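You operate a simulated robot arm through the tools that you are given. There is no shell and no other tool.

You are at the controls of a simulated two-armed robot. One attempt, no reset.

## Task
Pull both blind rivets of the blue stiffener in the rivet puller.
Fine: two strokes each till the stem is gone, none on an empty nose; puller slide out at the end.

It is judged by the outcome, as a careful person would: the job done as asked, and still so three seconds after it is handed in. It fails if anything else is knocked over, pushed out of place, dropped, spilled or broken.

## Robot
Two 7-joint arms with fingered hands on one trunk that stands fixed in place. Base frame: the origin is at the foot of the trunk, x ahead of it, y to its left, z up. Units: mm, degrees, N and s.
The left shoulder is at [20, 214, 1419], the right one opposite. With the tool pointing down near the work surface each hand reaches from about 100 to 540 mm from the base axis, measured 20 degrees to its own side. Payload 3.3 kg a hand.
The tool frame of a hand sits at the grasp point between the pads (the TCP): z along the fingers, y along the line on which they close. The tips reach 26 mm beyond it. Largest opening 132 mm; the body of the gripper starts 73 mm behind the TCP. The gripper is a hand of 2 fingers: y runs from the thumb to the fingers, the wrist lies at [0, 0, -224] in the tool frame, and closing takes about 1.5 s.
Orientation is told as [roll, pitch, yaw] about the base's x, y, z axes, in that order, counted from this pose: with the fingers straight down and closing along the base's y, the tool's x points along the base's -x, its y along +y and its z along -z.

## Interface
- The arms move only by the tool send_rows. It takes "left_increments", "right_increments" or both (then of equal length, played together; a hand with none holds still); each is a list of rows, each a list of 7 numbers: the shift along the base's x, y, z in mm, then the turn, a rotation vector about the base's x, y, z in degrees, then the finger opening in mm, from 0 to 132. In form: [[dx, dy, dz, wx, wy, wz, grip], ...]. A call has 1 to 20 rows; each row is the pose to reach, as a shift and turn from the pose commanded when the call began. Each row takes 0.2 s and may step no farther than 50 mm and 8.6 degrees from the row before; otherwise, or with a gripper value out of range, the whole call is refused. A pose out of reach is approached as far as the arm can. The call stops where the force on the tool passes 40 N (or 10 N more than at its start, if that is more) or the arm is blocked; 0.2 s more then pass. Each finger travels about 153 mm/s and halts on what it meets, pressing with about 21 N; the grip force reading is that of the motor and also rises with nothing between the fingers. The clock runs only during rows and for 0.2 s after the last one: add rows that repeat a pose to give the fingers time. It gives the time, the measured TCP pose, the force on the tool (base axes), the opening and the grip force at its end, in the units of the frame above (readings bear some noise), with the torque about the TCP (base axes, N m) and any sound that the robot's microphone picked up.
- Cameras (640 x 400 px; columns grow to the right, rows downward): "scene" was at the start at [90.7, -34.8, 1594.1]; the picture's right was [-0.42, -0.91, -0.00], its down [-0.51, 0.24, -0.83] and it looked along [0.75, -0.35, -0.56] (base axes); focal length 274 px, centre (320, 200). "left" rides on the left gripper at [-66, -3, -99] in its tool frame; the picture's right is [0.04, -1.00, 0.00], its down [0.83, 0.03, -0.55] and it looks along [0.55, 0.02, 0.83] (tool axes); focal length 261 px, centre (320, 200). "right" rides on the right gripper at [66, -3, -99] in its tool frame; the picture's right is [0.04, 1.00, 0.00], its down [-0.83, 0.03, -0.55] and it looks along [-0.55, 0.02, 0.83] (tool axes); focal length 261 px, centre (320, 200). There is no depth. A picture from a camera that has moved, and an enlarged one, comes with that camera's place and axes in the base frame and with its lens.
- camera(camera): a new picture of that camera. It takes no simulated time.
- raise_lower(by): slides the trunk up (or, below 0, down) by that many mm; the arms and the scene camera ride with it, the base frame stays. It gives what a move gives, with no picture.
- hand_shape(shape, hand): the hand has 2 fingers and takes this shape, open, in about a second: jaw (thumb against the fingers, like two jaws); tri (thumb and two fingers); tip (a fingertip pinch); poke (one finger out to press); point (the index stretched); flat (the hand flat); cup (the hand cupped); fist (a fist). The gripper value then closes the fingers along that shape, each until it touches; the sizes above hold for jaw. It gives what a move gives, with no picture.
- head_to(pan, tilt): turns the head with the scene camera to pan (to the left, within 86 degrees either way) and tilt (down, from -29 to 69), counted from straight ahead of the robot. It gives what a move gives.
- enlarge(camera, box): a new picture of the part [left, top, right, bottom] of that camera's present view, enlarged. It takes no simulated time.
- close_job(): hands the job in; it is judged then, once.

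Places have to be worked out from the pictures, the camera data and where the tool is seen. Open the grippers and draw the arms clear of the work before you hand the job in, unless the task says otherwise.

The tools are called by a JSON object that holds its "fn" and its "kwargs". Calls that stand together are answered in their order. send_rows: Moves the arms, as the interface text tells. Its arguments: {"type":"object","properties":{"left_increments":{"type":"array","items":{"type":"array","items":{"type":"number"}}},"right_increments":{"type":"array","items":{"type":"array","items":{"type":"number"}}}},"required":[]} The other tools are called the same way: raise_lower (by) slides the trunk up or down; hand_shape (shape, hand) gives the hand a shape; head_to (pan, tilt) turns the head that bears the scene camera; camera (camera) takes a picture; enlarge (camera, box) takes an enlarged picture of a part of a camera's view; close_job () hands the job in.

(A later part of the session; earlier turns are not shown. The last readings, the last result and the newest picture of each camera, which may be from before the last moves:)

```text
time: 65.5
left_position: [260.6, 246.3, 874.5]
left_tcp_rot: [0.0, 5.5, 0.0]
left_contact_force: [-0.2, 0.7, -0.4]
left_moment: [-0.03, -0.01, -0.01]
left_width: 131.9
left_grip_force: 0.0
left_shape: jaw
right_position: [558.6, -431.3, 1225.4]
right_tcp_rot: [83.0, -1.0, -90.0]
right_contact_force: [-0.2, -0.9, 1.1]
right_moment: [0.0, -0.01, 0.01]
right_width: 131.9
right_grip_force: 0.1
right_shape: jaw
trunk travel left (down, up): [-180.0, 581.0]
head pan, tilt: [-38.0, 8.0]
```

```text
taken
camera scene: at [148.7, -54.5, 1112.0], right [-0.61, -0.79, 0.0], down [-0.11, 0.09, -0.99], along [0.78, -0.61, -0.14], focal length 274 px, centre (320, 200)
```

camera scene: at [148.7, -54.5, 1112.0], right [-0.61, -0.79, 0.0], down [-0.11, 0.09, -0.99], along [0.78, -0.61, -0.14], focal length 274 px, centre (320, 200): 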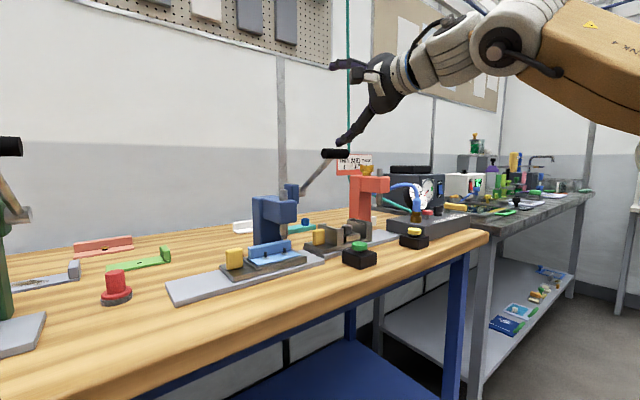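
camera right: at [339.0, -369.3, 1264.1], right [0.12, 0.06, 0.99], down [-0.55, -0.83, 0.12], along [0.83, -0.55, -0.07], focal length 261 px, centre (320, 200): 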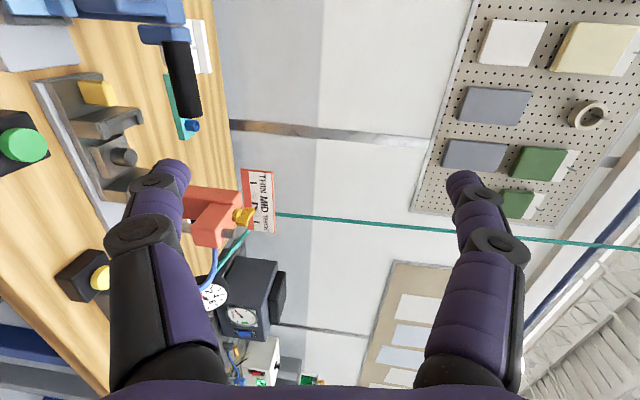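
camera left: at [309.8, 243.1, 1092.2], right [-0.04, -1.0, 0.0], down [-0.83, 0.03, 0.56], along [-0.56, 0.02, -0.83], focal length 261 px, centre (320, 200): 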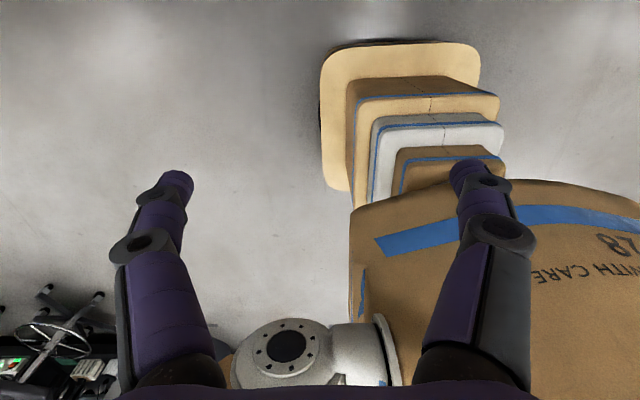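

Good view: the fingertip is right above the handle. I press down gently along the lever's arc to about 25° first and read the force.

{"fn": "send_rows", "kwargs": {"right_increments": [[0.5, -1, -6, 0, 0, 0, 132], [0.5, -1, -12, 0, 0, 0, 132], [-4, -1, -18.5, 0, 0, 0, 132], [-8, -1, -25, 0, 0, 0, 132], [-11, -1, -31, 0, 0, 0, 132], [-14, -1, -37, 0, 0, 0, 132]]}}

{"fn": "enlarge", "kwargs": {"camera": "scene", "box": [220, 90, 440, 280]}}

```text
time: 66.9
left_position: [260.1, 246.7, 873.7]
left_tcp_rot: [0.0, 5.5, -0.1]
left_contact_force: [-0.5, 1.4, 0.8]
left_moment: [0.02, 0.0, 0.0]
left_width: 131.9
left_grip_force: 0.1
left_shape: jaw
right_position: [543.7, -432.3, 1188.3]
right_tcp_rot: [83.0, -1.1, -90.0]
right_contact_force: [-0.2, -0.3, 1.0]
right_moment: [-0.01, 0.06, -0.01]
right_width: 132.2
right_grip_force: 0.0
right_shape: jaw
trunk travel left (down, up): [-180.0, 581.0]
head pan, tilt: [-38.0, 8.0]
```

```text
2.11 times, centred on (330, 185) of scene
camera zoom: at [148.6, -54.4, 1112.1], right [-0.62, -0.79, 0.0], down [-0.11, 0.09, -0.99], along [0.78, -0.61, -0.14], focal length 577 px, centre (299, 232)
```

zoom: 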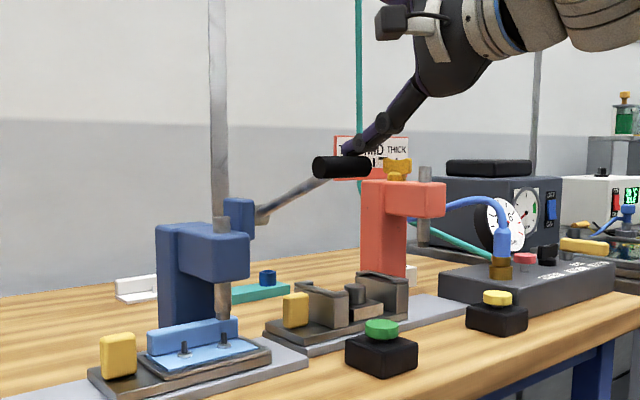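

The lever follows with about 1 N so far. Before going deeper, I re-check the nose and stem alignment from this new viewing angle.

{"fn": "enlarge", "kwargs": {"camera": "scene", "box": [276, 216, 324, 262]}}

```text
8.70 times, centred on (300, 239) of scene
camera zoom: at [148.6, -54.4, 1112.1], right [-0.62, -0.79, 0.0], down [-0.11, 0.09, -0.99], along [0.78, -0.61, -0.14], focal length 2383 px, centre (494, -139)
```

zoom: 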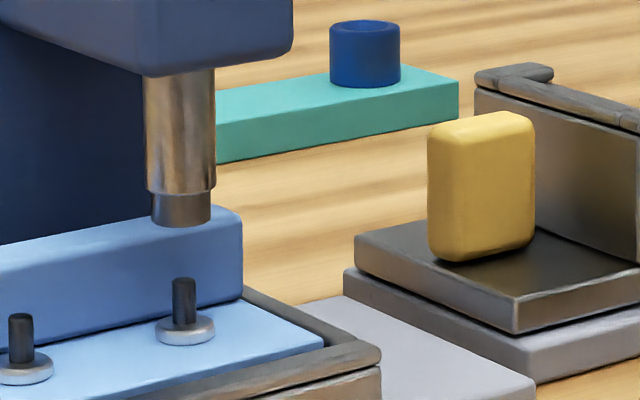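

Alignment holds within about 0.5 mm from this angle too, and the nose seems to descend with the lever. I continue the stroke along the arc down to about 5°.

{"fn": "send_rows", "kwargs": {"right_increments": [[-2.5, 0, -6.5, 0, 0, 0, 132], [-5, 0, -13, 0, 0, 0, 132], [-7.2, 0, -19.5, 0, 0, 0, 132], [-9.2, 0, -26, 0, 0, 0, 132], [-10.8, 0, -33, 0, 0, 0, 132], [-12.1, 0, -39.5, 0, 0, 0, 132], [-13.2, 0, -46, 0, 0, 0, 132], [-13.9, 0, -53, 0, 0, 0, 132]]}}

{"fn": "enlarge", "kwargs": {"camera": "scene", "box": [220, 90, 440, 280]}}

```text
time: 68.7
left_position: [260.5, 246.6, 873.3]
left_tcp_rot: [-0.1, 5.6, 0.0]
left_contact_force: [-0.4, 0.5, -0.4]
left_moment: [-0.04, 0.02, 0.01]
left_width: 132.0
left_grip_force: 0.1
left_shape: jaw
right_position: [531.0, -432.7, 1133.7]
right_tcp_rot: [83.0, -1.0, -90.0]
right_contact_force: [0.2, -0.2, 1.2]
right_moment: [-0.04, 0.01, 0.03]
right_width: 132.2
right_grip_force: 0.0
right_shape: jaw
trunk travel left (down, up): [-180.0, 581.0]
head pan, tilt: [-38.0, 8.0]
```

```text
2.11 times, centred on (330, 185) of scene
camera zoom: at [148.6, -54.5, 1112.1], right [-0.62, -0.79, 0.0], down [-0.11, 0.09, -0.99], along [0.78, -0.61, -0.14], focal length 577 px, centre (299, 232)
```

zoom: 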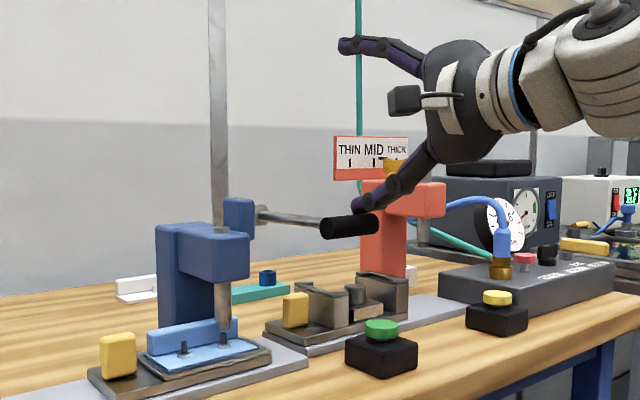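

The lever is about horizontal and the nose has come down over the stem, with still little force. I continue slowly to about -10°.

{"fn": "send_rows", "kwargs": {"right_increments": [[-0.4, 0, -7, 0, 0, 0, 132], [-0.6, 0, -13.7, 0, 0, 0, 132], [-0.4, 0, -20.5, 0, 0, 0, 132], [0, 0, -27.4, 0, 0, 0, 132], [0.8, 0, -34, 0, 0, 0, 132], [1.8, 0, -41, 0, 0, 0, 132]]}}

{"fn": "enlarge", "kwargs": {"camera": "scene", "box": [220, 90, 440, 280]}}

```text
time: 70.1
left_position: [261.7, 247.2, 873.7]
left_tcp_rot: [0.0, 5.5, -0.1]
left_contact_force: [0.1, 0.1, -0.2]
left_moment: [0.01, 0.0, -0.02]
left_width: 131.6
left_grip_force: 0.0
left_shape: jaw
right_position: [531.0, -433.1, 1093.4]
right_tcp_rot: [83.0, -1.1, -90.0]
right_contact_force: [0.6, -0.5, 1.7]
right_moment: [0.01, -0.06, 0.01]
right_width: 131.7
right_grip_force: 0.0
right_shape: jaw
trunk travel left (down, up): [-180.0, 581.0]
head pan, tilt: [-38.0, 8.0]
```

```text
2.11 times, centred on (330, 185) of scene
camera zoom: at [148.6, -54.4, 1112.1], right [-0.62, -0.79, 0.0], down [-0.11, 0.09, -0.99], along [0.78, -0.61, -0.14], focal length 577 px, centre (299, 232)
```

zoom: 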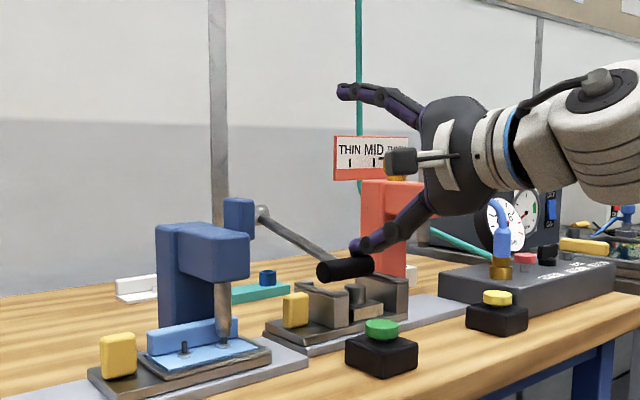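

The nose is nearly on the rivet flange. I continue in small steps toward -25°, watching force and sound.

{"fn": "send_rows", "kwargs": {"right_increments": [[1.4, 0, -6.7, 0, 0, 0, 132], [2.9, 0, -13.3, 0, 0, 0, 132], [4.9, 0, -20, 0, 0, 0, 132], [7.1, 0, -26.4, 0, 0, 0, 132]]}}

{"fn": "enlarge", "kwargs": {"camera": "scene", "box": [220, 90, 440, 280]}}

```text
time: 71.1
left_position: [261.6, 247.0, 874.9]
left_tcp_rot: [-0.1, 5.5, 0.0]
left_contact_force: [-0.3, -0.5, 0.1]
left_moment: [0.0, 0.01, -0.01]
left_width: 131.7
left_grip_force: 0.0
left_shape: jaw
right_position: [539.3, -433.4, 1066.3]
right_tcp_rot: [83.0, -1.0, -90.0]
right_contact_force: [0.3, -1.4, 2.3]
right_moment: [-0.1, -0.06, -0.01]
right_width: 131.7
right_grip_force: 0.1
right_shape: jaw
trunk travel left (down, up): [-180.0, 581.0]
head pan, tilt: [-38.0, 8.0]
```

```text
2.11 times, centred on (330, 185) of scene
camera zoom: at [148.6, -54.5, 1112.1], right [-0.62, -0.79, 0.0], down [-0.11, 0.09, -0.99], along [0.78, -0.61, -0.14], focal length 577 px, centre (299, 232)
```

zoom: 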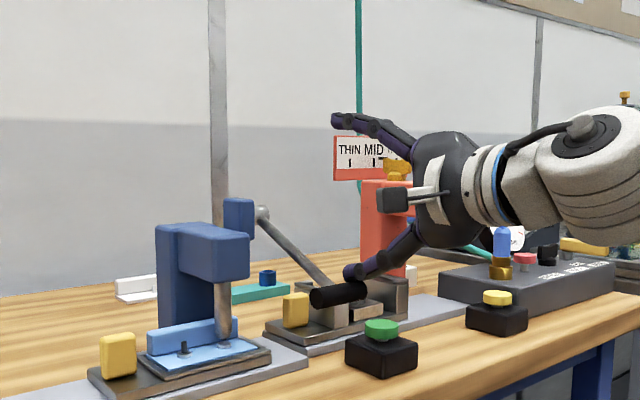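

Force is 2.3 N and the lever keeps moving. I continue to about -30°.

{"fn": "send_rows", "kwargs": {"right_increments": [[2.5, 0, -6.4, 0, 0, 0, 132], [5.2, 0, -12.7, 0, 0, 0, 132], [8.3, 0, -18.8, 0, 0, 0, 132], [11.5, 0, -24.8, 0, 0, 0, 132]]}}

{"fn": "enlarge", "kwargs": {"camera": "scene", "box": [220, 90, 440, 280]}}

```text
time: 72.1
left_position: [260.7, 246.7, 873.9]
left_tcp_rot: [0.0, 5.5, -0.1]
left_contact_force: [0.1, -1.1, 0.1]
left_moment: [-0.01, 0.04, 0.0]
left_width: 131.8
left_grip_force: 0.0
left_shape: jaw
right_position: [550.1, -432.1, 1044.6]
right_tcp_rot: [83.0, -1.0, -89.9]
right_contact_force: [-1.0, -1.8, 5.5]
right_moment: [-0.15, 0.03, -0.05]
right_width: 131.5
right_grip_force: 0.0
right_shape: jaw
trunk travel left (down, up): [-180.0, 581.0]
head pan, tilt: [-38.0, 8.0]
```

```text
2.11 times, centred on (330, 185) of scene
camera zoom: at [148.1, -54.5, 1112.2], right [-0.62, -0.79, 0.0], down [-0.11, 0.09, -0.99], along [0.78, -0.61, -0.14], focal length 577 px, centre (299, 232)
```

zoom: 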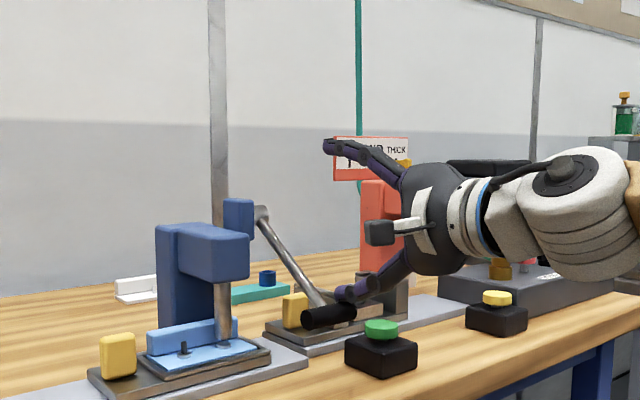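

Resistance is building (5.5 N). I press on a few more degrees in small steps.

{"fn": "send_rows", "kwargs": {"right_increments": [[1.8, 0, -3, 0, 0, 0, 132], [3.6, 0, -5.9, 0, 0, 0, 132], [5.5, 0, -8.8, 0, 0, 0, 132], [7.4, 0, -11.5, 0, 0, 0, 132]]}}

{"fn": "enlarge", "kwargs": {"camera": "scene", "box": [220, 90, 440, 280]}}

```text
time: 73.1
left_position: [258.7, 247.6, 875.0]
left_tcp_rot: [-0.1, 5.4, 0.0]
left_contact_force: [0.4, 0.3, 0.2]
left_moment: [0.0, 0.01, 0.01]
left_width: 131.8
left_grip_force: 0.2
left_shape: jaw
right_position: [556.0, -431.7, 1035.5]
right_tcp_rot: [83.4, -1.1, -90.0]
right_contact_force: [-9.4, -0.3, 17.8]
right_moment: [-0.04, 0.63, -0.03]
right_width: 131.0
right_grip_force: 0.2
right_shape: jaw
trunk travel left (down, up): [-180.0, 581.0]
head pan, tilt: [-38.0, 8.0]
```

```text
2.11 times, centred on (330, 185) of scene
camera zoom: at [146.1, -53.5, 1112.7], right [-0.62, -0.79, 0.0], down [-0.11, 0.08, -0.99], along [0.78, -0.61, -0.14], focal length 577 px, centre (299, 232)
```

zoom: 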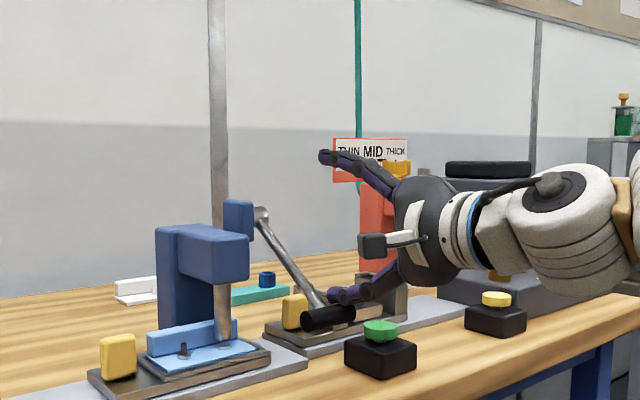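

The lever has stopped at about -31° with ~20 N on it. I press slightly more to learn whether it's the end stop or rivet resistance.

{"fn": "send_rows", "kwargs": {"right_increments": [[0.8, 0, -1.3, 0, 0, 0, 132], [1.6, 0, -2.5, 0, 0, 0, 132], [1.6, 0, -2.5, 0, 0, 0, 132]]}}

{"fn": "enlarge", "kwargs": {"camera": "scene", "box": [260, 190, 350, 270]}}

```text
time: 73.9
left_position: [257.8, 247.5, 873.9]
left_tcp_rot: [-0.1, 5.3, 0.0]
left_contact_force: [0.5, 0.2, -0.3]
left_moment: [0.0, 0.03, -0.02]
left_width: 132.1
left_grip_force: 0.1
left_shape: jaw
right_position: [557.1, -430.2, 1031.3]
right_tcp_rot: [83.3, -1.1, -90.1]
right_contact_force: [-13.5, -2.1, 23.0]
right_moment: [-0.11, 0.92, -0.04]
right_width: 130.7
right_grip_force: 0.1
right_shape: jaw
trunk travel left (down, up): [-180.0, 581.0]
head pan, tilt: [-38.0, 8.0]
```

```text
5.00 times, centred on (305, 230) of scene
camera zoom: at [145.3, -53.4, 1112.7], right [-0.62, -0.79, 0.0], down [-0.11, 0.08, -0.99], along [0.78, -0.61, -0.14], focal length 1370 px, centre (395, 50)
```

zoom: 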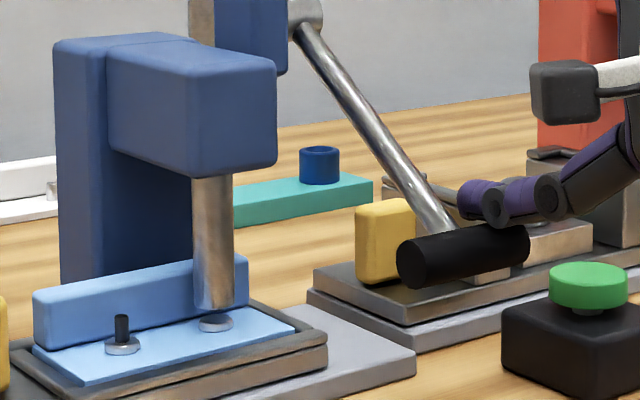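

The nose sits right down on rivet 1 and the lever is at its stop, so the first stroke is complete. I raise the finger back along the arc and check whether the lever springs back.

{"fn": "send_rows", "kwargs": {"right_increments": [[-3, 0, 5, 0, 0, 0, 132], [-8, 0, 14, 0, 0, 0, 132], [-14, 0, 26, 0, 0, 0, 132], [-20, 0, 40, 0, 0, 0, 132]]}}

{"fn": "enlarge", "kwargs": {"camera": "scene", "box": [220, 90, 440, 280]}}

```text
time: 74.9
left_position: [261.1, 246.8, 873.9]
left_tcp_rot: [-0.1, 5.4, 0.0]
left_contact_force: [-0.4, 0.3, -0.6]
left_moment: [-0.01, 0.01, 0.01]
left_width: 131.8
left_grip_force: 0.1
left_shape: jaw
right_position: [538.5, -432.4, 1068.0]
right_tcp_rot: [82.8, -1.0, -90.1]
right_contact_force: [0.4, -1.0, 1.9]
right_moment: [-0.1, -0.12, 0.0]
right_width: 131.6
right_grip_force: 0.2
right_shape: jaw
trunk travel left (down, up): [-180.0, 581.0]
head pan, tilt: [-38.0, 8.0]
```

```text
2.11 times, centred on (330, 185) of scene
camera zoom: at [148.6, -54.5, 1112.1], right [-0.62, -0.79, 0.0], down [-0.11, 0.09, -0.99], along [0.78, -0.61, -0.14], focal length 577 px, centre (299, 232)
```

zoom: 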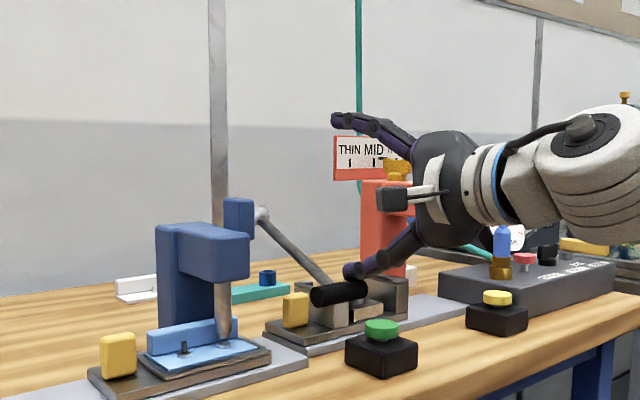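

The lever is spring-loaded and follows the finger up. I bring it back up along the arc to the top and a little beyond.

{"fn": "send_rows", "kwargs": {"right_increments": [[-4, 0, 13, 0, 0, 0, 132], [-7, 0, 26.5, 0, 0, 0, 132], [-9, 0, 40, 0, 0, 0, 132], [-9.5, 0, 54, 0, 0, 0, 132], [-9, 0, 67, 0, 0, 0, 132], [-7, 0, 81, 0, 0, 0, 132], [-4, 0, 94, 0, 0, 0, 132], [0, 0, 107.5, 0, 0, 0, 132], [6, 0, 120, 0, 0, 0, 132], [12, 0, 132, 0, 0, 0, 132], [20, 0, 145, 0, 0, 0, 132], [20, 0, 157, 0, 0, 0, 132]]}}

{"fn": "enlarge", "kwargs": {"camera": "scene", "box": [220, 90, 440, 280]}}

{"fn": "enlarge", "kwargs": {"camera": "scene", "box": [270, 215, 320, 265]}}

```text
time: 77.5
left_position: [261.4, 247.3, 874.0]
left_tcp_rot: [-0.1, 5.6, 0.0]
left_contact_force: [-0.3, 0.4, 0.3]
left_moment: [-0.03, 0.04, 0.01]
left_width: 131.9
left_grip_force: 0.1
left_shape: jaw
right_position: [559.9, -432.1, 1225.8]
right_tcp_rot: [83.0, -1.1, -90.0]
right_contact_force: [0.6, 0.1, -0.5]
right_moment: [-0.02, -0.02, -0.01]
right_width: 132.1
right_grip_force: 0.1
right_shape: jaw
trunk travel left (down, up): [-180.0, 581.0]
head pan, tilt: [-38.0, 8.0]
```

```text
2.11 times, centred on (330, 185) of scene
camera zoom: at [148.6, -54.4, 1112.1], right [-0.62, -0.79, 0.0], down [-0.11, 0.09, -0.99], along [0.78, -0.61, -0.14], focal length 577 px, centre (299, 232)
```

zoom: 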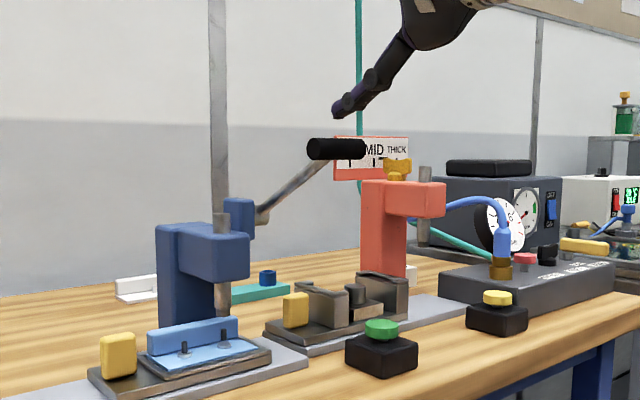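

```text
8.00 times, centred on (295, 240) of scene
camera zoom: at [148.6, -54.4, 1112.1], right [-0.62, -0.79, 0.0], down [-0.11, 0.09, -0.99], along [0.78, -0.61, -0.14], focal length 2193 px, centre (520, -120)
```

zoom: 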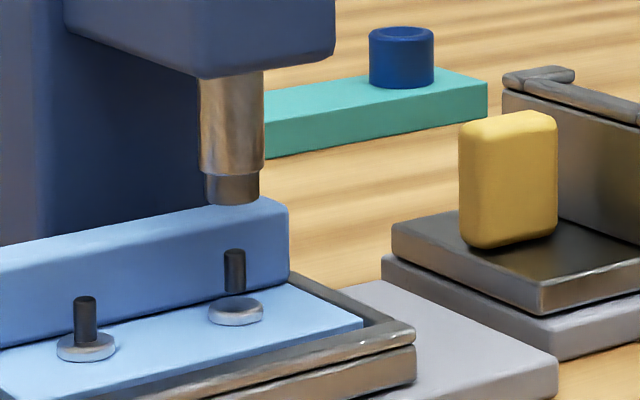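

The lever is back up, and stem 1 now stands visibly higher after the first stroke, still lined up under the nose. I make the second stroke along the same arc.

{"fn": "send_rows", "kwargs": {"right_increments": [[-0.8, 0, -13.4, 0, 0, 0, 132], [-9, 0, -26, 0, 0, 0, 132], [-15.3, 0, -38.1, 0, 0, 0, 132], [-20.5, 0, -50.8, 0, 0, 0, 132], [-24.7, 0, -63.9, 0, 0, 0, 132], [-27.6, 0, -77.2, 0, 0, 0, 132], [-29.4, 0, -90.8, 0, 0, 0, 132], [-30, 0, -104.5, 0, 0, 0, 132], [-29.4, 0, -118.2, 0, 0, 0, 132], [-27.6, 0, -131.8, 0, 0, 0, 132], [-24.7, 0, -145.1, 0, 0, 0, 132], [-20.5, 0, -158.2, 0, 0, 0, 132], [-15.3, 0, -170.9, 0, 0, 0, 132], [-9, 0, -183, 0, 0, 0, 132], [-5.3, 0, -188.9, 0, 0, 0, 132], [-1.6, 0, -194.5, 0, 0, 0, 132], [0, 0, -197, 0, 0, 0, 132], [0, 0, -197, 0, 0, 0, 132]]}}

{"fn": "enlarge", "kwargs": {"camera": "scene", "box": [260, 190, 350, 270]}}

```text
time: 81.3
left_position: [258.4, 247.5, 874.9]
left_tcp_rot: [-0.1, 5.2, 0.0]
left_contact_force: [-0.5, 0.3, -0.2]
left_moment: [-0.01, 0.0, 0.0]
left_width: 131.8
left_grip_force: 0.2
left_shape: jaw
right_position: [556.8, -431.3, 1033.3]
right_tcp_rot: [83.4, -1.1, -90.0]
right_contact_force: [-11.8, -2.5, 21.4]
right_moment: [-0.18, 0.82, -0.01]
right_width: 131.2
right_grip_force: 0.0
right_shape: jaw
trunk travel left (down, up): [-180.0, 581.0]
head pan, tilt: [-38.0, 8.0]
```

```text
5.00 times, centred on (305, 230) of scene
camera zoom: at [145.5, -53.6, 1112.8], right [-0.62, -0.79, 0.0], down [-0.11, 0.08, -0.99], along [0.78, -0.61, -0.14], focal length 1370 px, centre (395, 50)
```

zoom: 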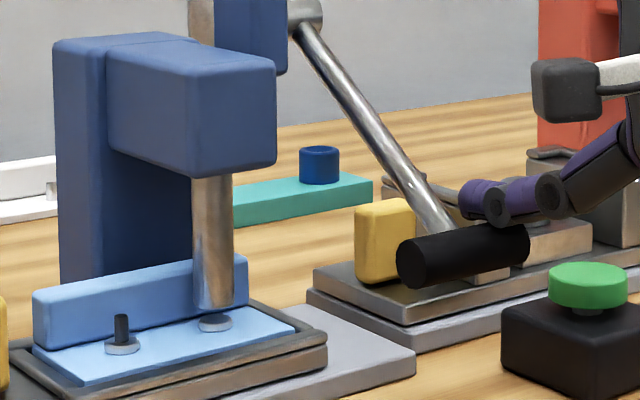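

Second stroke is at the bottom stop. I raise the finger back along the arc and check whether stem 1 is gone.

{"fn": "send_rows", "kwargs": {"right_increments": [[-3.7, 0, 6, 0, 0, 0, 132], [-9, 0, 14, 0, 0, 0, 132], [-15.3, 0, 26, 0, 0, 0, 132], [-20.5, 0, 39, 0, 0, 0, 132], [-24.7, 0, 52, 0, 0, 0, 132], [-27.6, 0, 65, 0, 0, 0, 132], [-29.4, 0, 79, 0, 0, 0, 132], [-30, 0, 92.5, 0, 0, 0, 132], [-29.4, 0, 106, 0, 0, 0, 132], [-27.6, 0, 120, 0, 0, 0, 132], [-24.7, 0, 133, 0, 0, 0, 132], [-20.5, 0, 146, 0, 0, 0, 132], [-15.3, 0, 159, 0, 0, 0, 132], [-9, 0, 171, 0, 0, 0, 132], [-1, 0, 184, 0, 0, 0, 132], [0, 0, 197, 0, 0, 0, 132], [-5, 0, 215, 0, 0, 0, 132]]}}

{"fn": "enlarge", "kwargs": {"camera": "scene", "box": [220, 90, 440, 280]}}

{"fn": "enlarge", "kwargs": {"camera": "scene", "box": [270, 215, 320, 265]}}

```text
time: 84.9
left_position: [261.4, 247.7, 874.6]
left_tcp_rot: [0.0, 5.5, 0.1]
left_contact_force: [0.5, 0.0, 0.4]
left_moment: [0.0, 0.03, 0.02]
left_width: 131.9
left_grip_force: 0.0
left_shape: jaw
right_position: [554.8, -430.9, 1243.8]
right_tcp_rot: [83.1, -1.0, -90.1]
right_contact_force: [-0.2, -0.7, -0.4]
right_moment: [-0.03, 0.0, 0.01]
right_width: 131.9
right_grip_force: 0.0
right_shape: jaw
trunk travel left (down, up): [-180.0, 581.0]
head pan, tilt: [-38.0, 8.0]
```

```text
2.11 times, centred on (330, 185) of scene
camera zoom: at [148.6, -54.4, 1112.1], right [-0.62, -0.79, 0.0], down [-0.11, 0.09, -0.99], along [0.78, -0.61, -0.14], focal length 577 px, centre (299, 232)
```

zoom: 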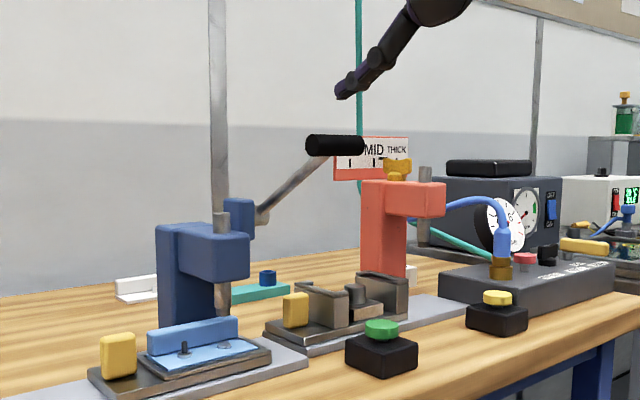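

```text
8.00 times, centred on (295, 240) of scene
camera zoom: at [148.6, -54.4, 1112.1], right [-0.62, -0.79, 0.0], down [-0.11, 0.09, -0.99], along [0.78, -0.61, -0.14], focal length 2193 px, centre (520, -120)
```

zoom: 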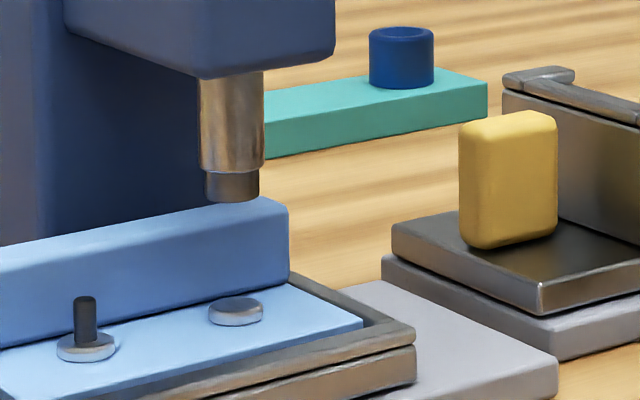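

Stem 1 is gone after two strokes. Now rivet 2: the spacing works out to 46 mm, so I bring the hand back to the standby pose in front and re-approach the knob from its left.

{"fn": "send_rows", "kwargs": {"right_increments": [[-40, 0, 5, 0, 0, 0, 132], [-80, 10, 0, 0, 0, 5, 132], [-115, 30, -20, 0, 0, 12, 132], [-128, 60, -50, 0, 0, 20, 132], [-128, 79, -73, 0, 0, 20, 132], [-108, 119, -83, 0, 0, 20, 132], [-88, 159, -103, 0, 0, 20, 132], [-68, 184, -133, 0, 0, 20, 132], [-48, 200, -173, 0, 0, 20, 132], [-25, 224, -205, 0, 0, 20, 132], [5, 247, -233, 0, 0, 20, 132], [45, 247, -248, 0, 0, 20, 132], [85, 247, -253, 0, 0, 20, 132]]}}

{"fn": "head_to", "kwargs": {"pan": -25, "tilt": 30}}

{"fn": "enlarge", "kwargs": {"camera": "scene", "box": [240, 60, 400, 180]}}

```text
time: 87.7
left_position: [260.9, 247.0, 874.3]
left_tcp_rot: [0.0, 5.6, 0.0]
left_contact_force: [0.3, -0.3, 0.0]
left_moment: [0.05, 0.0, 0.0]
left_width: 131.8
left_grip_force: 0.0
left_shape: jaw
right_position: [640.0, -185.2, 991.4]
right_tcp_rot: [83.0, -0.9, -70.0]
right_contact_force: [-0.2, -0.4, 0.5]
right_moment: [0.02, -0.04, -0.02]
right_width: 132.1
right_grip_force: 0.0
right_shape: jaw
trunk travel left (down, up): [-180.0, 581.0]
head pan, tilt: [-38.0, 8.0]
```

```text
time: 88.6
left_position: [260.6, 246.1, 873.5]
left_tcp_rot: [0.0, 5.5, 0.0]
left_contact_force: [-0.4, -0.7, -0.6]
left_moment: [0.0, 0.02, 0.02]
left_width: 132.2
left_grip_force: 0.0
left_shape: jaw
right_position: [638.9, -185.8, 991.8]
right_tcp_rot: [83.0, -1.1, -69.9]
right_contact_force: [0.4, 0.3, -0.4]
right_moment: [-0.01, 0.0, 0.0]
right_width: 132.3
right_grip_force: 0.1
right_shape: jaw
trunk travel left (down, up): [-180.0, 581.0]
head pan, tilt: [-25.0, 30.0]
```

```text
3.33 times, centred on (320, 120) of scene
camera zoom: at [157.7, -35.7, 1076.6], right [-0.42, -0.91, 0.0], down [-0.45, 0.21, -0.87], along [0.79, -0.37, -0.5], focal length 914 px, centre (320, 467)
```

zoom: 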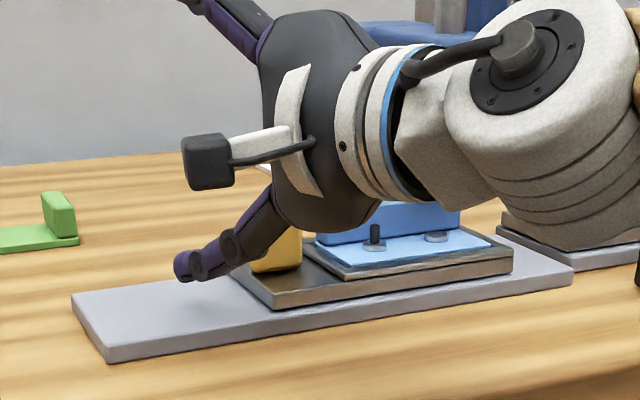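

Finger is in place left of the knob. I push the slide about 45 mm further in slow steps to bring rivet 2 under the nose.

{"fn": "send_rows", "kwargs": {"right_increments": [[17, -2, -0.5, 0, 0, 0, 132], [20, -11, -0.5, 0, 0, 0, 132], [20, -19, -0.5, 0, 0, 0, 132], [20, -25, -0.5, 0, 0, 0, 132], [20, -31, -0.5, 0, 0, 0, 132], [20, -37, -0.5, 0, 0, 0, 132], [20, -43, -0.5, 0, 0, 0, 132], [20, -49, -0.5, 0, 0, 0, 132], [20, -54, -0.5, 0, 0, 0, 132], [20, -59, -0.5, 0, 0, 0, 132], [20, -63, -0.5, 0, 0, 0, 132], [20, -65, -0.5, 0, 0, 0, 132], [20, -66.5, -0.5, 0, 0, 0, 132], [20, -66.5, -0.5, 0, 0, 0, 132]]}}

{"fn": "enlarge", "kwargs": {"camera": "scene", "box": [240, 60, 400, 180]}}

{"fn": "enlarge", "kwargs": {"camera": "scene", "box": [316, 96, 380, 136]}}

```text
time: 91.6
left_position: [261.2, 247.2, 873.1]
left_tcp_rot: [0.0, 5.5, 0.1]
left_contact_force: [0.6, -0.6, 0.2]
left_moment: [0.02, 0.01, -0.02]
left_width: 131.8
left_grip_force: 0.2
left_shape: jaw
right_position: [659.3, -253.1, 990.1]
right_tcp_rot: [83.0, -0.9, -70.0]
right_contact_force: [0.7, -0.2, 0.8]
right_moment: [0.0, -0.02, 0.0]
right_width: 132.0
right_grip_force: 0.0
right_shape: jaw
trunk travel left (down, up): [-180.0, 581.0]
head pan, tilt: [-25.0, 30.0]
```

```text
3.33 times, centred on (320, 120) of scene
camera zoom: at [157.7, -35.7, 1076.5], right [-0.42, -0.91, 0.0], down [-0.45, 0.21, -0.87], along [0.78, -0.37, -0.5], focal length 914 px, centre (320, 467)
```

zoom: 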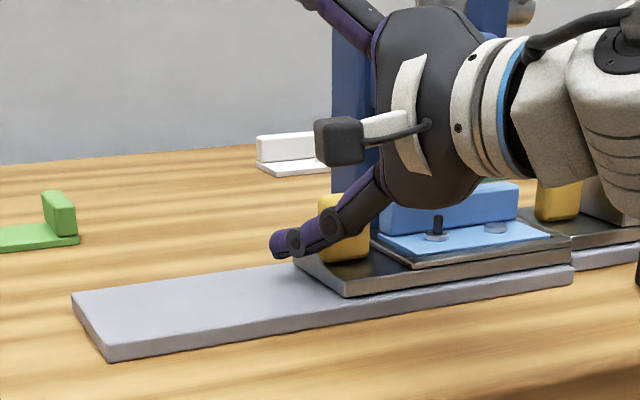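

```text
10.00 times, centred on (348, 116) of scene
camera zoom: at [157.7, -35.7, 1076.5], right [-0.42, -0.91, 0.0], down [-0.45, 0.21, -0.87], along [0.78, -0.37, -0.5], focal length 2741 px, centre (40, 1040)
```

zoom: 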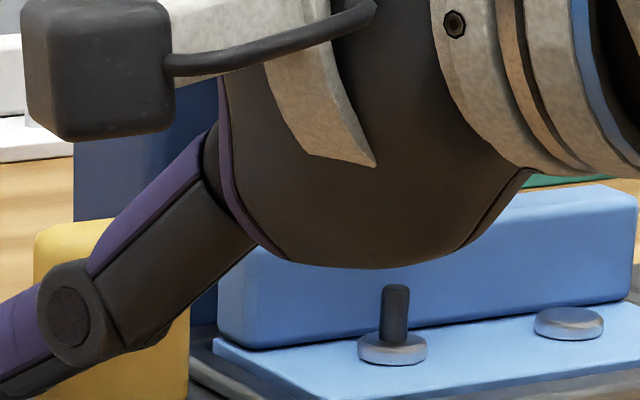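

Rivet 2's stem now appears at practically the same place where rivet 1 was aligned (within ~0.3 mm). I withdraw the finger and verify with a clear view from both cameras.

{"fn": "send_rows", "kwargs": {"right_increments": [[-3, 5, 0, 0, 0, 0, 132], [-20, 14, 0, 0, 0, 0, 132], [-60, 16, 5, 0, 0, 0, 132], [-100, 16, 15, 0, 0, 0, 132], [-130, 5, 40, 0, 0, 0, 132], [-150, -10, 75, 0, 0, 0, 132], [-170, -25, 115, 0, 0, 0, 132], [-190, -45, 150, 0, 0, 0, 132], [-210, -75, 175, 0, 0, 0, 132], [-233, -99, 180, 0, 0, 0, 132]]}}

{"fn": "enlarge", "kwargs": {"camera": "scene", "box": [316, 90, 380, 130]}}

{"fn": "enlarge", "kwargs": {"camera": "right", "box": [110, 80, 206, 170]}}

```text
time: 93.8
left_position: [260.7, 246.6, 873.7]
left_tcp_rot: [0.0, 5.6, 0.1]
left_contact_force: [1.1, 0.4, 0.1]
left_moment: [0.03, 0.03, 0.03]
left_width: 131.8
left_grip_force: 0.0
left_shape: jaw
right_position: [427.5, -352.5, 1170.9]
right_tcp_rot: [83.1, -1.0, -69.9]
right_contact_force: [0.5, -0.2, 0.7]
right_moment: [-0.01, -0.01, 0.03]
right_width: 131.8
right_grip_force: 0.0
right_shape: jaw
trunk travel left (down, up): [-180.0, 581.0]
head pan, tilt: [-25.0, 30.0]
```

```text
10.00 times, centred on (348, 110) of scene
camera zoom: at [157.5, -35.8, 1076.5], right [-0.42, -0.91, 0.0], down [-0.45, 0.21, -0.87], along [0.79, -0.37, -0.5], focal length 2741 px, centre (40, 1100)
```

zoom: 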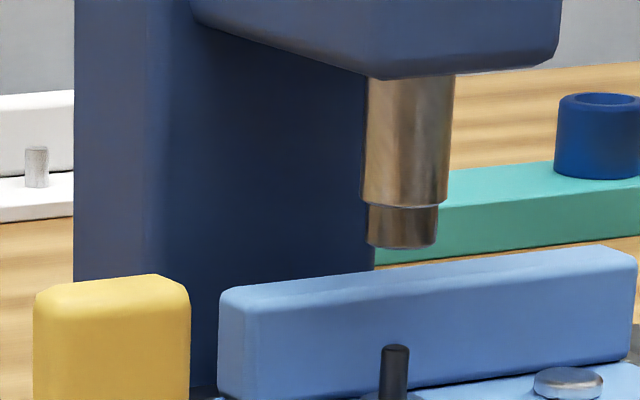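

```text
4.44 times, centred on (158, 125) of right
camera zoom: at [312.0, -323.9, 1180.0], right [0.1, 0.1, 0.99], down [-0.23, -0.97, 0.12], along [0.97, -0.24, -0.07], focal length 1158 px, centre (1040, 533)
```

zoom: 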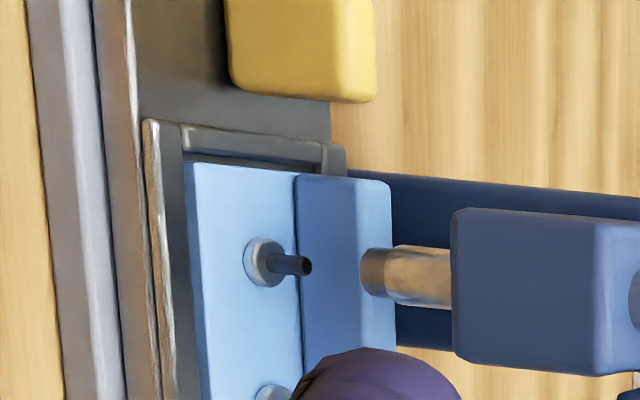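

Both views confirm rivet 2 is aligned under the nose. I go back above the lever handle and turn the head to watch.

{"fn": "send_rows", "kwargs": {"right_increments": [[0, -15, 30, 0, 0, -6, 132], [0, -35, 60, 0, 0, -12, 132], [0, -60, 80, 0, 0, -18, 132], [10, -81.5, 85, 0, 0, -20, 132], [50, -81.5, 85, 0, 0, -20, 132], [90, -81.5, 85, 0, 0, -20, 132], [130, -81.5, 80, 0, 0, -20, 132], [133, -81.5, 65, 0, 0, -20, 132], [133, -81.5, 55.5, 0, 0, -20, 132], [133, -81.5, 55.5, 0, 0, -20, 132]]}}

{"fn": "head_to", "kwargs": {"pan": -38, "tilt": 8}}

{"fn": "enlarge", "kwargs": {"camera": "scene", "box": [220, 90, 440, 280]}}

{"fn": "enlarge", "kwargs": {"camera": "scene", "box": [270, 215, 320, 265]}}

```text
time: 96.0
left_position: [261.3, 246.4, 874.2]
left_tcp_rot: [0.0, 5.6, 0.0]
left_contact_force: [0.2, 0.6, -0.3]
left_moment: [-0.01, 0.01, -0.02]
left_width: 131.9
left_grip_force: 0.2
left_shape: jaw
right_position: [560.4, -433.1, 1226.5]
right_tcp_rot: [83.0, -1.0, -89.9]
right_contact_force: [-0.5, -0.2, 0.7]
right_moment: [-0.01, -0.04, 0.03]
right_width: 132.2
right_grip_force: 0.1
right_shape: jaw
trunk travel left (down, up): [-180.0, 581.0]
head pan, tilt: [-25.0, 30.0]
```

```text
time: 96.8
left_position: [261.6, 246.9, 873.2]
left_tcp_rot: [0.0, 5.5, 0.0]
left_contact_force: [-0.5, 0.1, -1.2]
left_moment: [-0.02, 0.03, 0.0]
left_width: 131.9
left_grip_force: 0.1
left_shape: jaw
right_position: [559.5, -433.0, 1227.7]
right_tcp_rot: [83.0, -1.0, -90.0]
right_contact_force: [0.4, -0.3, -0.1]
right_moment: [0.04, -0.01, -0.02]
right_width: 132.0
right_grip_force: 0.0
right_shape: jaw
trunk travel left (down, up): [-180.0, 581.0]
head pan, tilt: [-38.0, 8.0]
```

```text
2.11 times, centred on (330, 185) of scene
camera zoom: at [148.7, -54.5, 1112.0], right [-0.61, -0.79, 0.0], down [-0.11, 0.09, -0.99], along [0.78, -0.61, -0.14], focal length 577 px, centre (299, 232)
```

zoom: 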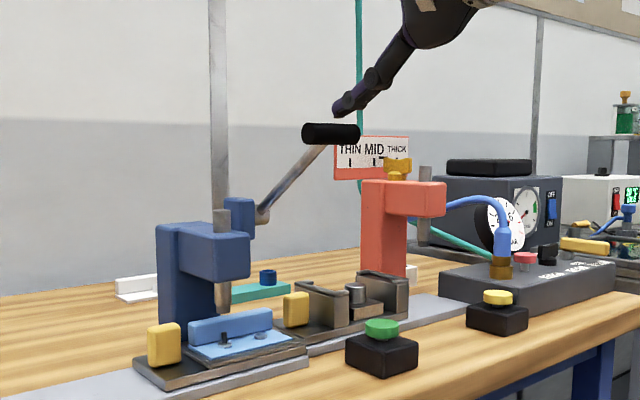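

```text
8.00 times, centred on (295, 240) of scene
camera zoom: at [148.7, -54.5, 1112.0], right [-0.61, -0.79, 0.0], down [-0.11, 0.09, -0.99], along [0.78, -0.61, -0.14], focal length 2193 px, centre (520, -120)
```

zoom: 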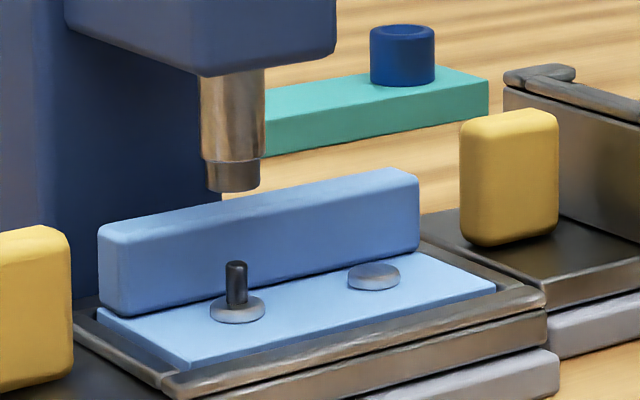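

Rivet 2 is lined up under the nose and the lever is fully up. First stroke on rivet 2, along the same arc as before.

{"fn": "send_rows", "kwargs": {"right_increments": [[-0.8, 0, -13.4, 0, 0, 0, 132], [-9, 0, -26, 0, 0, 0, 132], [-15.3, 0, -38.1, 0, 0, 0, 132], [-20.5, 0, -50.8, 0, 0, 0, 132], [-24.7, 0, -63.9, 0, 0, 0, 132], [-27.6, 0, -77.2, 0, 0, 0, 132], [-29.4, 0, -90.8, 0, 0, 0, 132], [-30, 0, -104.5, 0, 0, 0, 132], [-29.4, 0, -118.2, 0, 0, 0, 132], [-27.6, 0, -131.8, 0, 0, 0, 132], [-24.7, 0, -145.1, 0, 0, 0, 132], [-20.5, 0, -158.2, 0, 0, 0, 132], [-15.3, 0, -170.9, 0, 0, 0, 132], [-9, 0, -183, 0, 0, 0, 132], [-5.3, 0, -188.9, 0, 0, 0, 132], [-1.6, 0, -194.5, 0, 0, 0, 132], [0, 0, -197, 0, 0, 0, 132], [0, 0, -197, 0, 0, 0, 132]]}}

{"fn": "enlarge", "kwargs": {"camera": "scene", "box": [260, 190, 350, 270]}}

```text
time: 100.6
left_position: [258.6, 247.1, 874.4]
left_tcp_rot: [-0.1, 5.3, 0.1]
left_contact_force: [-1.2, -0.5, 0.1]
left_moment: [0.01, 0.0, -0.02]
left_width: 132.1
left_grip_force: 0.1
left_shape: jaw
right_position: [556.8, -431.2, 1032.7]
right_tcp_rot: [83.4, -1.1, -90.1]
right_contact_force: [-12.7, -0.6, 21.3]
right_moment: [-0.12, 0.81, -0.05]
right_width: 131.1
right_grip_force: 0.0
right_shape: jaw
trunk travel left (down, up): [-180.0, 581.0]
head pan, tilt: [-38.0, 8.0]
```

```text
5.00 times, centred on (305, 230) of scene
camera zoom: at [145.4, -53.4, 1112.8], right [-0.62, -0.79, 0.0], down [-0.11, 0.08, -0.99], along [0.78, -0.61, -0.14], focal length 1370 px, centre (395, 50)
```

zoom: 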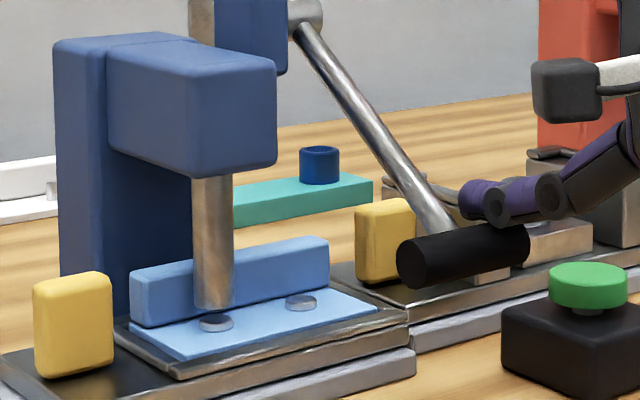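

The lever is at its bottom stop with the nose on rivet 2. I let it rise fully along the arc and check the stem.

{"fn": "send_rows", "kwargs": {"right_increments": [[-3.7, 0, 6, 0, 0, 0, 132], [-9, 0, 14, 0, 0, 0, 132], [-15.3, 0, 26, 0, 0, 0, 132], [-20.5, 0, 39, 0, 0, 0, 132], [-24.7, 0, 52, 0, 0, 0, 132], [-27.6, 0, 65, 0, 0, 0, 132], [-29.4, 0, 79, 0, 0, 0, 132], [-30, 0, 92.5, 0, 0, 0, 132], [-29.4, 0, 106, 0, 0, 0, 132], [-27.6, 0, 120, 0, 0, 0, 132], [-24.7, 0, 133, 0, 0, 0, 132], [-20.5, 0, 146, 0, 0, 0, 132], [-15.3, 0, 159, 0, 0, 0, 132], [-9, 0, 171, 0, 0, 0, 132], [-1, 0, 184, 0, 0, 0, 132], [0, 0, 197, 0, 0, 0, 132], [0, 0, 205, 0, 0, 0, 132]]}}

{"fn": "enlarge", "kwargs": {"camera": "scene", "box": [220, 90, 440, 280]}}

{"fn": "enlarge", "kwargs": {"camera": "scene", "box": [270, 215, 320, 265]}}

```text
time: 104.2
left_position: [261.0, 246.9, 873.3]
left_tcp_rot: [0.0, 5.5, 0.1]
left_contact_force: [0.6, -0.1, 0.1]
left_moment: [-0.02, -0.03, 0.02]
left_width: 132.1
left_grip_force: 0.0
left_shape: jaw
right_position: [559.3, -432.4, 1234.4]
right_tcp_rot: [83.0, -0.9, -90.0]
right_contact_force: [0.0, -0.2, 0.6]
right_moment: [-0.01, 0.01, 0.02]
right_width: 132.3
right_grip_force: 0.2
right_shape: jaw
trunk travel left (down, up): [-180.0, 581.0]
head pan, tilt: [-38.0, 8.0]
```

```text
2.11 times, centred on (330, 185) of scene
camera zoom: at [148.6, -54.4, 1112.1], right [-0.62, -0.79, 0.0], down [-0.11, 0.09, -0.99], along [0.78, -0.61, -0.14], focal length 577 px, centre (299, 232)
```

zoom: 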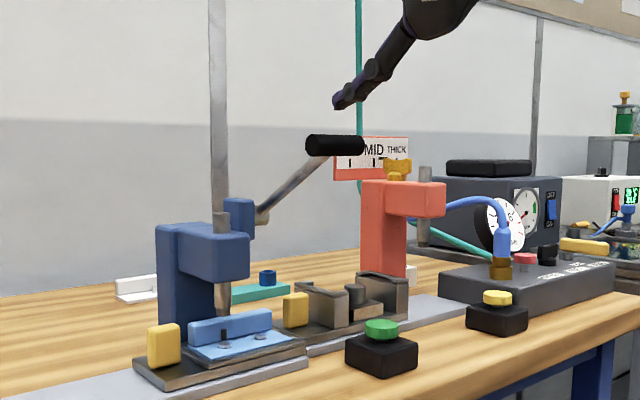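

```text
8.00 times, centred on (295, 240) of scene
camera zoom: at [148.6, -54.4, 1112.1], right [-0.62, -0.79, 0.0], down [-0.11, 0.09, -0.99], along [0.78, -0.61, -0.14], focal length 2193 px, centre (520, -120)
```

zoom: 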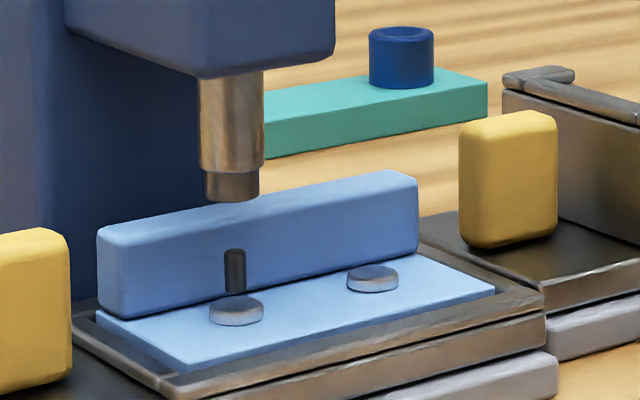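

Stem 2 is lifted after the first stroke, exactly as with rivet 1. I wait briefly for the lever to return fully, then do the second stroke.

{"fn": "send_rows", "kwargs": {"right_increments": [[0, 0, 0, 0, 0, 0, 132], [0, 0, 0, 0, 0, 0, 132], [-0.8, 0, -21.4, 0, 0, 0, 132], [-9, 0, -34, 0, 0, 0, 132], [-15.3, 0, -46.1, 0, 0, 0, 132], [-20.5, 0, -58.8, 0, 0, 0, 132], [-24.7, 0, -71.9, 0, 0, 0, 132], [-27.6, 0, -85.2, 0, 0, 0, 132], [-29.4, 0, -98.8, 0, 0, 0, 132], [-30, 0, -112.5, 0, 0, 0, 132], [-29.4, 0, -126.2, 0, 0, 0, 132], [-27.6, 0, -139.8, 0, 0, 0, 132], [-24.7, 0, -153.1, 0, 0, 0, 132], [-20.5, 0, -166.2, 0, 0, 0, 132], [-15.3, 0, -178.9, 0, 0, 0, 132], [-9, 0, -191, 0, 0, 0, 132], [-5.3, 0, -196.9, 0, 0, 0, 132], [-1.6, 0, -202.5, 0, 0, 0, 132], [0, 0, -205, 0, 0, 0, 132], [0, 0, -205, 0, 0, 0, 132]]}}

{"fn": "enlarge", "kwargs": {"camera": "scene", "box": [260, 190, 350, 270]}}

```text
time: 108.4
left_position: [257.8, 247.8, 876.2]
left_tcp_rot: [-0.1, 5.4, 0.0]
left_contact_force: [-0.3, 0.4, -0.2]
left_moment: [0.02, 0.0, 0.02]
left_width: 131.7
left_grip_force: 0.1
left_shape: jaw
right_position: [557.1, -431.7, 1033.0]
right_tcp_rot: [83.4, -1.2, -90.1]
right_contact_force: [-11.6, -2.0, 22.8]
right_moment: [-0.16, 0.84, -0.04]
right_width: 130.8
right_grip_force: 0.0
right_shape: jaw
trunk travel left (down, up): [-180.0, 581.0]
head pan, tilt: [-38.0, 8.0]
```

```text
5.00 times, centred on (305, 230) of scene
camera zoom: at [145.4, -53.5, 1112.8], right [-0.62, -0.79, 0.0], down [-0.11, 0.08, -0.99], along [0.78, -0.61, -0.14], focal length 1370 px, centre (395, 50)
```

zoom: 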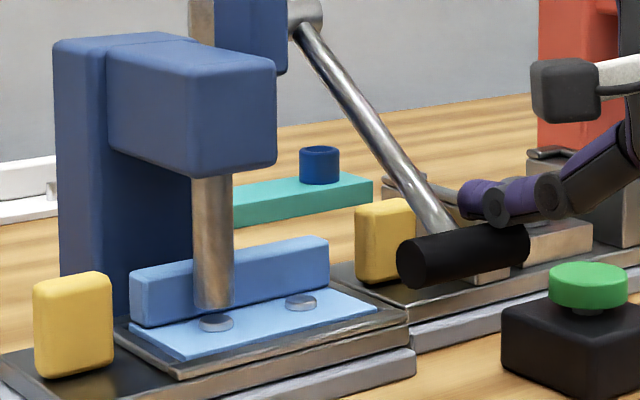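

Second stroke is at the stop. I raise the lever back along the arc and check that stem 2 is gone.

{"fn": "send_rows", "kwargs": {"right_increments": [[-3.7, 0, 6, 0, 0, 0, 132], [-9, 0, 14, 0, 0, 0, 132], [-15.3, 0, 26, 0, 0, 0, 132], [-20.5, 0, 39, 0, 0, 0, 132], [-24.7, 0, 52, 0, 0, 0, 132], [-27.6, 0, 65, 0, 0, 0, 132], [-29.4, 0, 79, 0, 0, 0, 132], [-30, 0, 92.5, 0, 0, 0, 132], [-29.4, 0, 106, 0, 0, 0, 132], [-27.6, 0, 120, 0, 0, 0, 132], [-24.7, 0, 133, 0, 0, 0, 132], [-20.5, 0, 146, 0, 0, 0, 132], [-15.3, 0, 159, 0, 0, 0, 132], [-9, 0, 171, 0, 0, 0, 132], [-1, 0, 184, 0, 0, 0, 132], [0, 0, 197, 0, 0, 0, 132], [-5, 0, 215, 0, 0, 0, 132]]}}

{"fn": "enlarge", "kwargs": {"camera": "scene", "box": [220, 90, 440, 280]}}

{"fn": "enlarge", "kwargs": {"camera": "scene", "box": [270, 215, 320, 265]}}

```text
time: 112.0
left_position: [260.4, 246.0, 874.8]
left_tcp_rot: [-0.2, 5.4, 0.1]
left_contact_force: [0.7, 0.0, -0.6]
left_moment: [-0.01, 0.0, -0.01]
left_width: 131.7
left_grip_force: 0.1
left_shape: jaw
right_position: [555.9, -431.3, 1244.4]
right_tcp_rot: [83.0, -1.0, -90.0]
right_contact_force: [-0.3, 0.2, 0.6]
right_moment: [-0.02, -0.01, -0.01]
right_width: 132.0
right_grip_force: 0.1
right_shape: jaw
trunk travel left (down, up): [-180.0, 581.0]
head pan, tilt: [-38.0, 8.0]
```

```text
2.11 times, centred on (330, 185) of scene
camera zoom: at [148.6, -54.4, 1112.1], right [-0.62, -0.79, 0.0], down [-0.11, 0.09, -0.99], along [0.78, -0.61, -0.14], focal length 577 px, centre (299, 232)
```

zoom: 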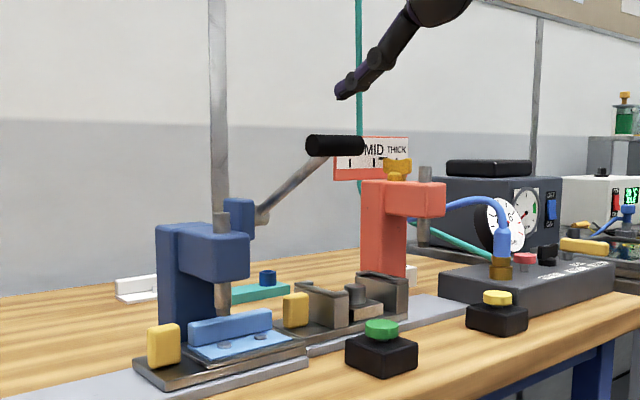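

```text
8.00 times, centred on (295, 240) of scene
camera zoom: at [148.6, -54.4, 1112.1], right [-0.62, -0.79, 0.0], down [-0.11, 0.09, -0.99], along [0.78, -0.61, -0.14], focal length 2193 px, centre (520, -120)
```

zoom: 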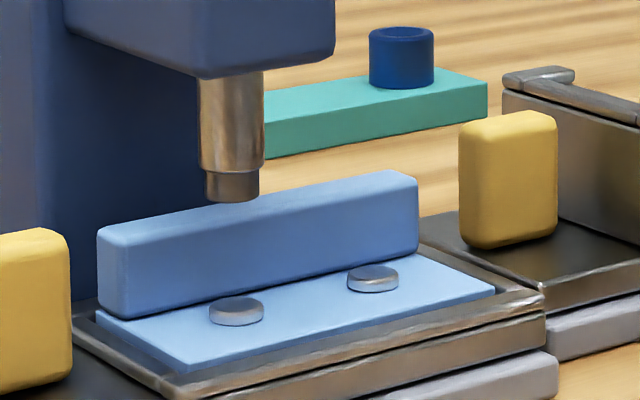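

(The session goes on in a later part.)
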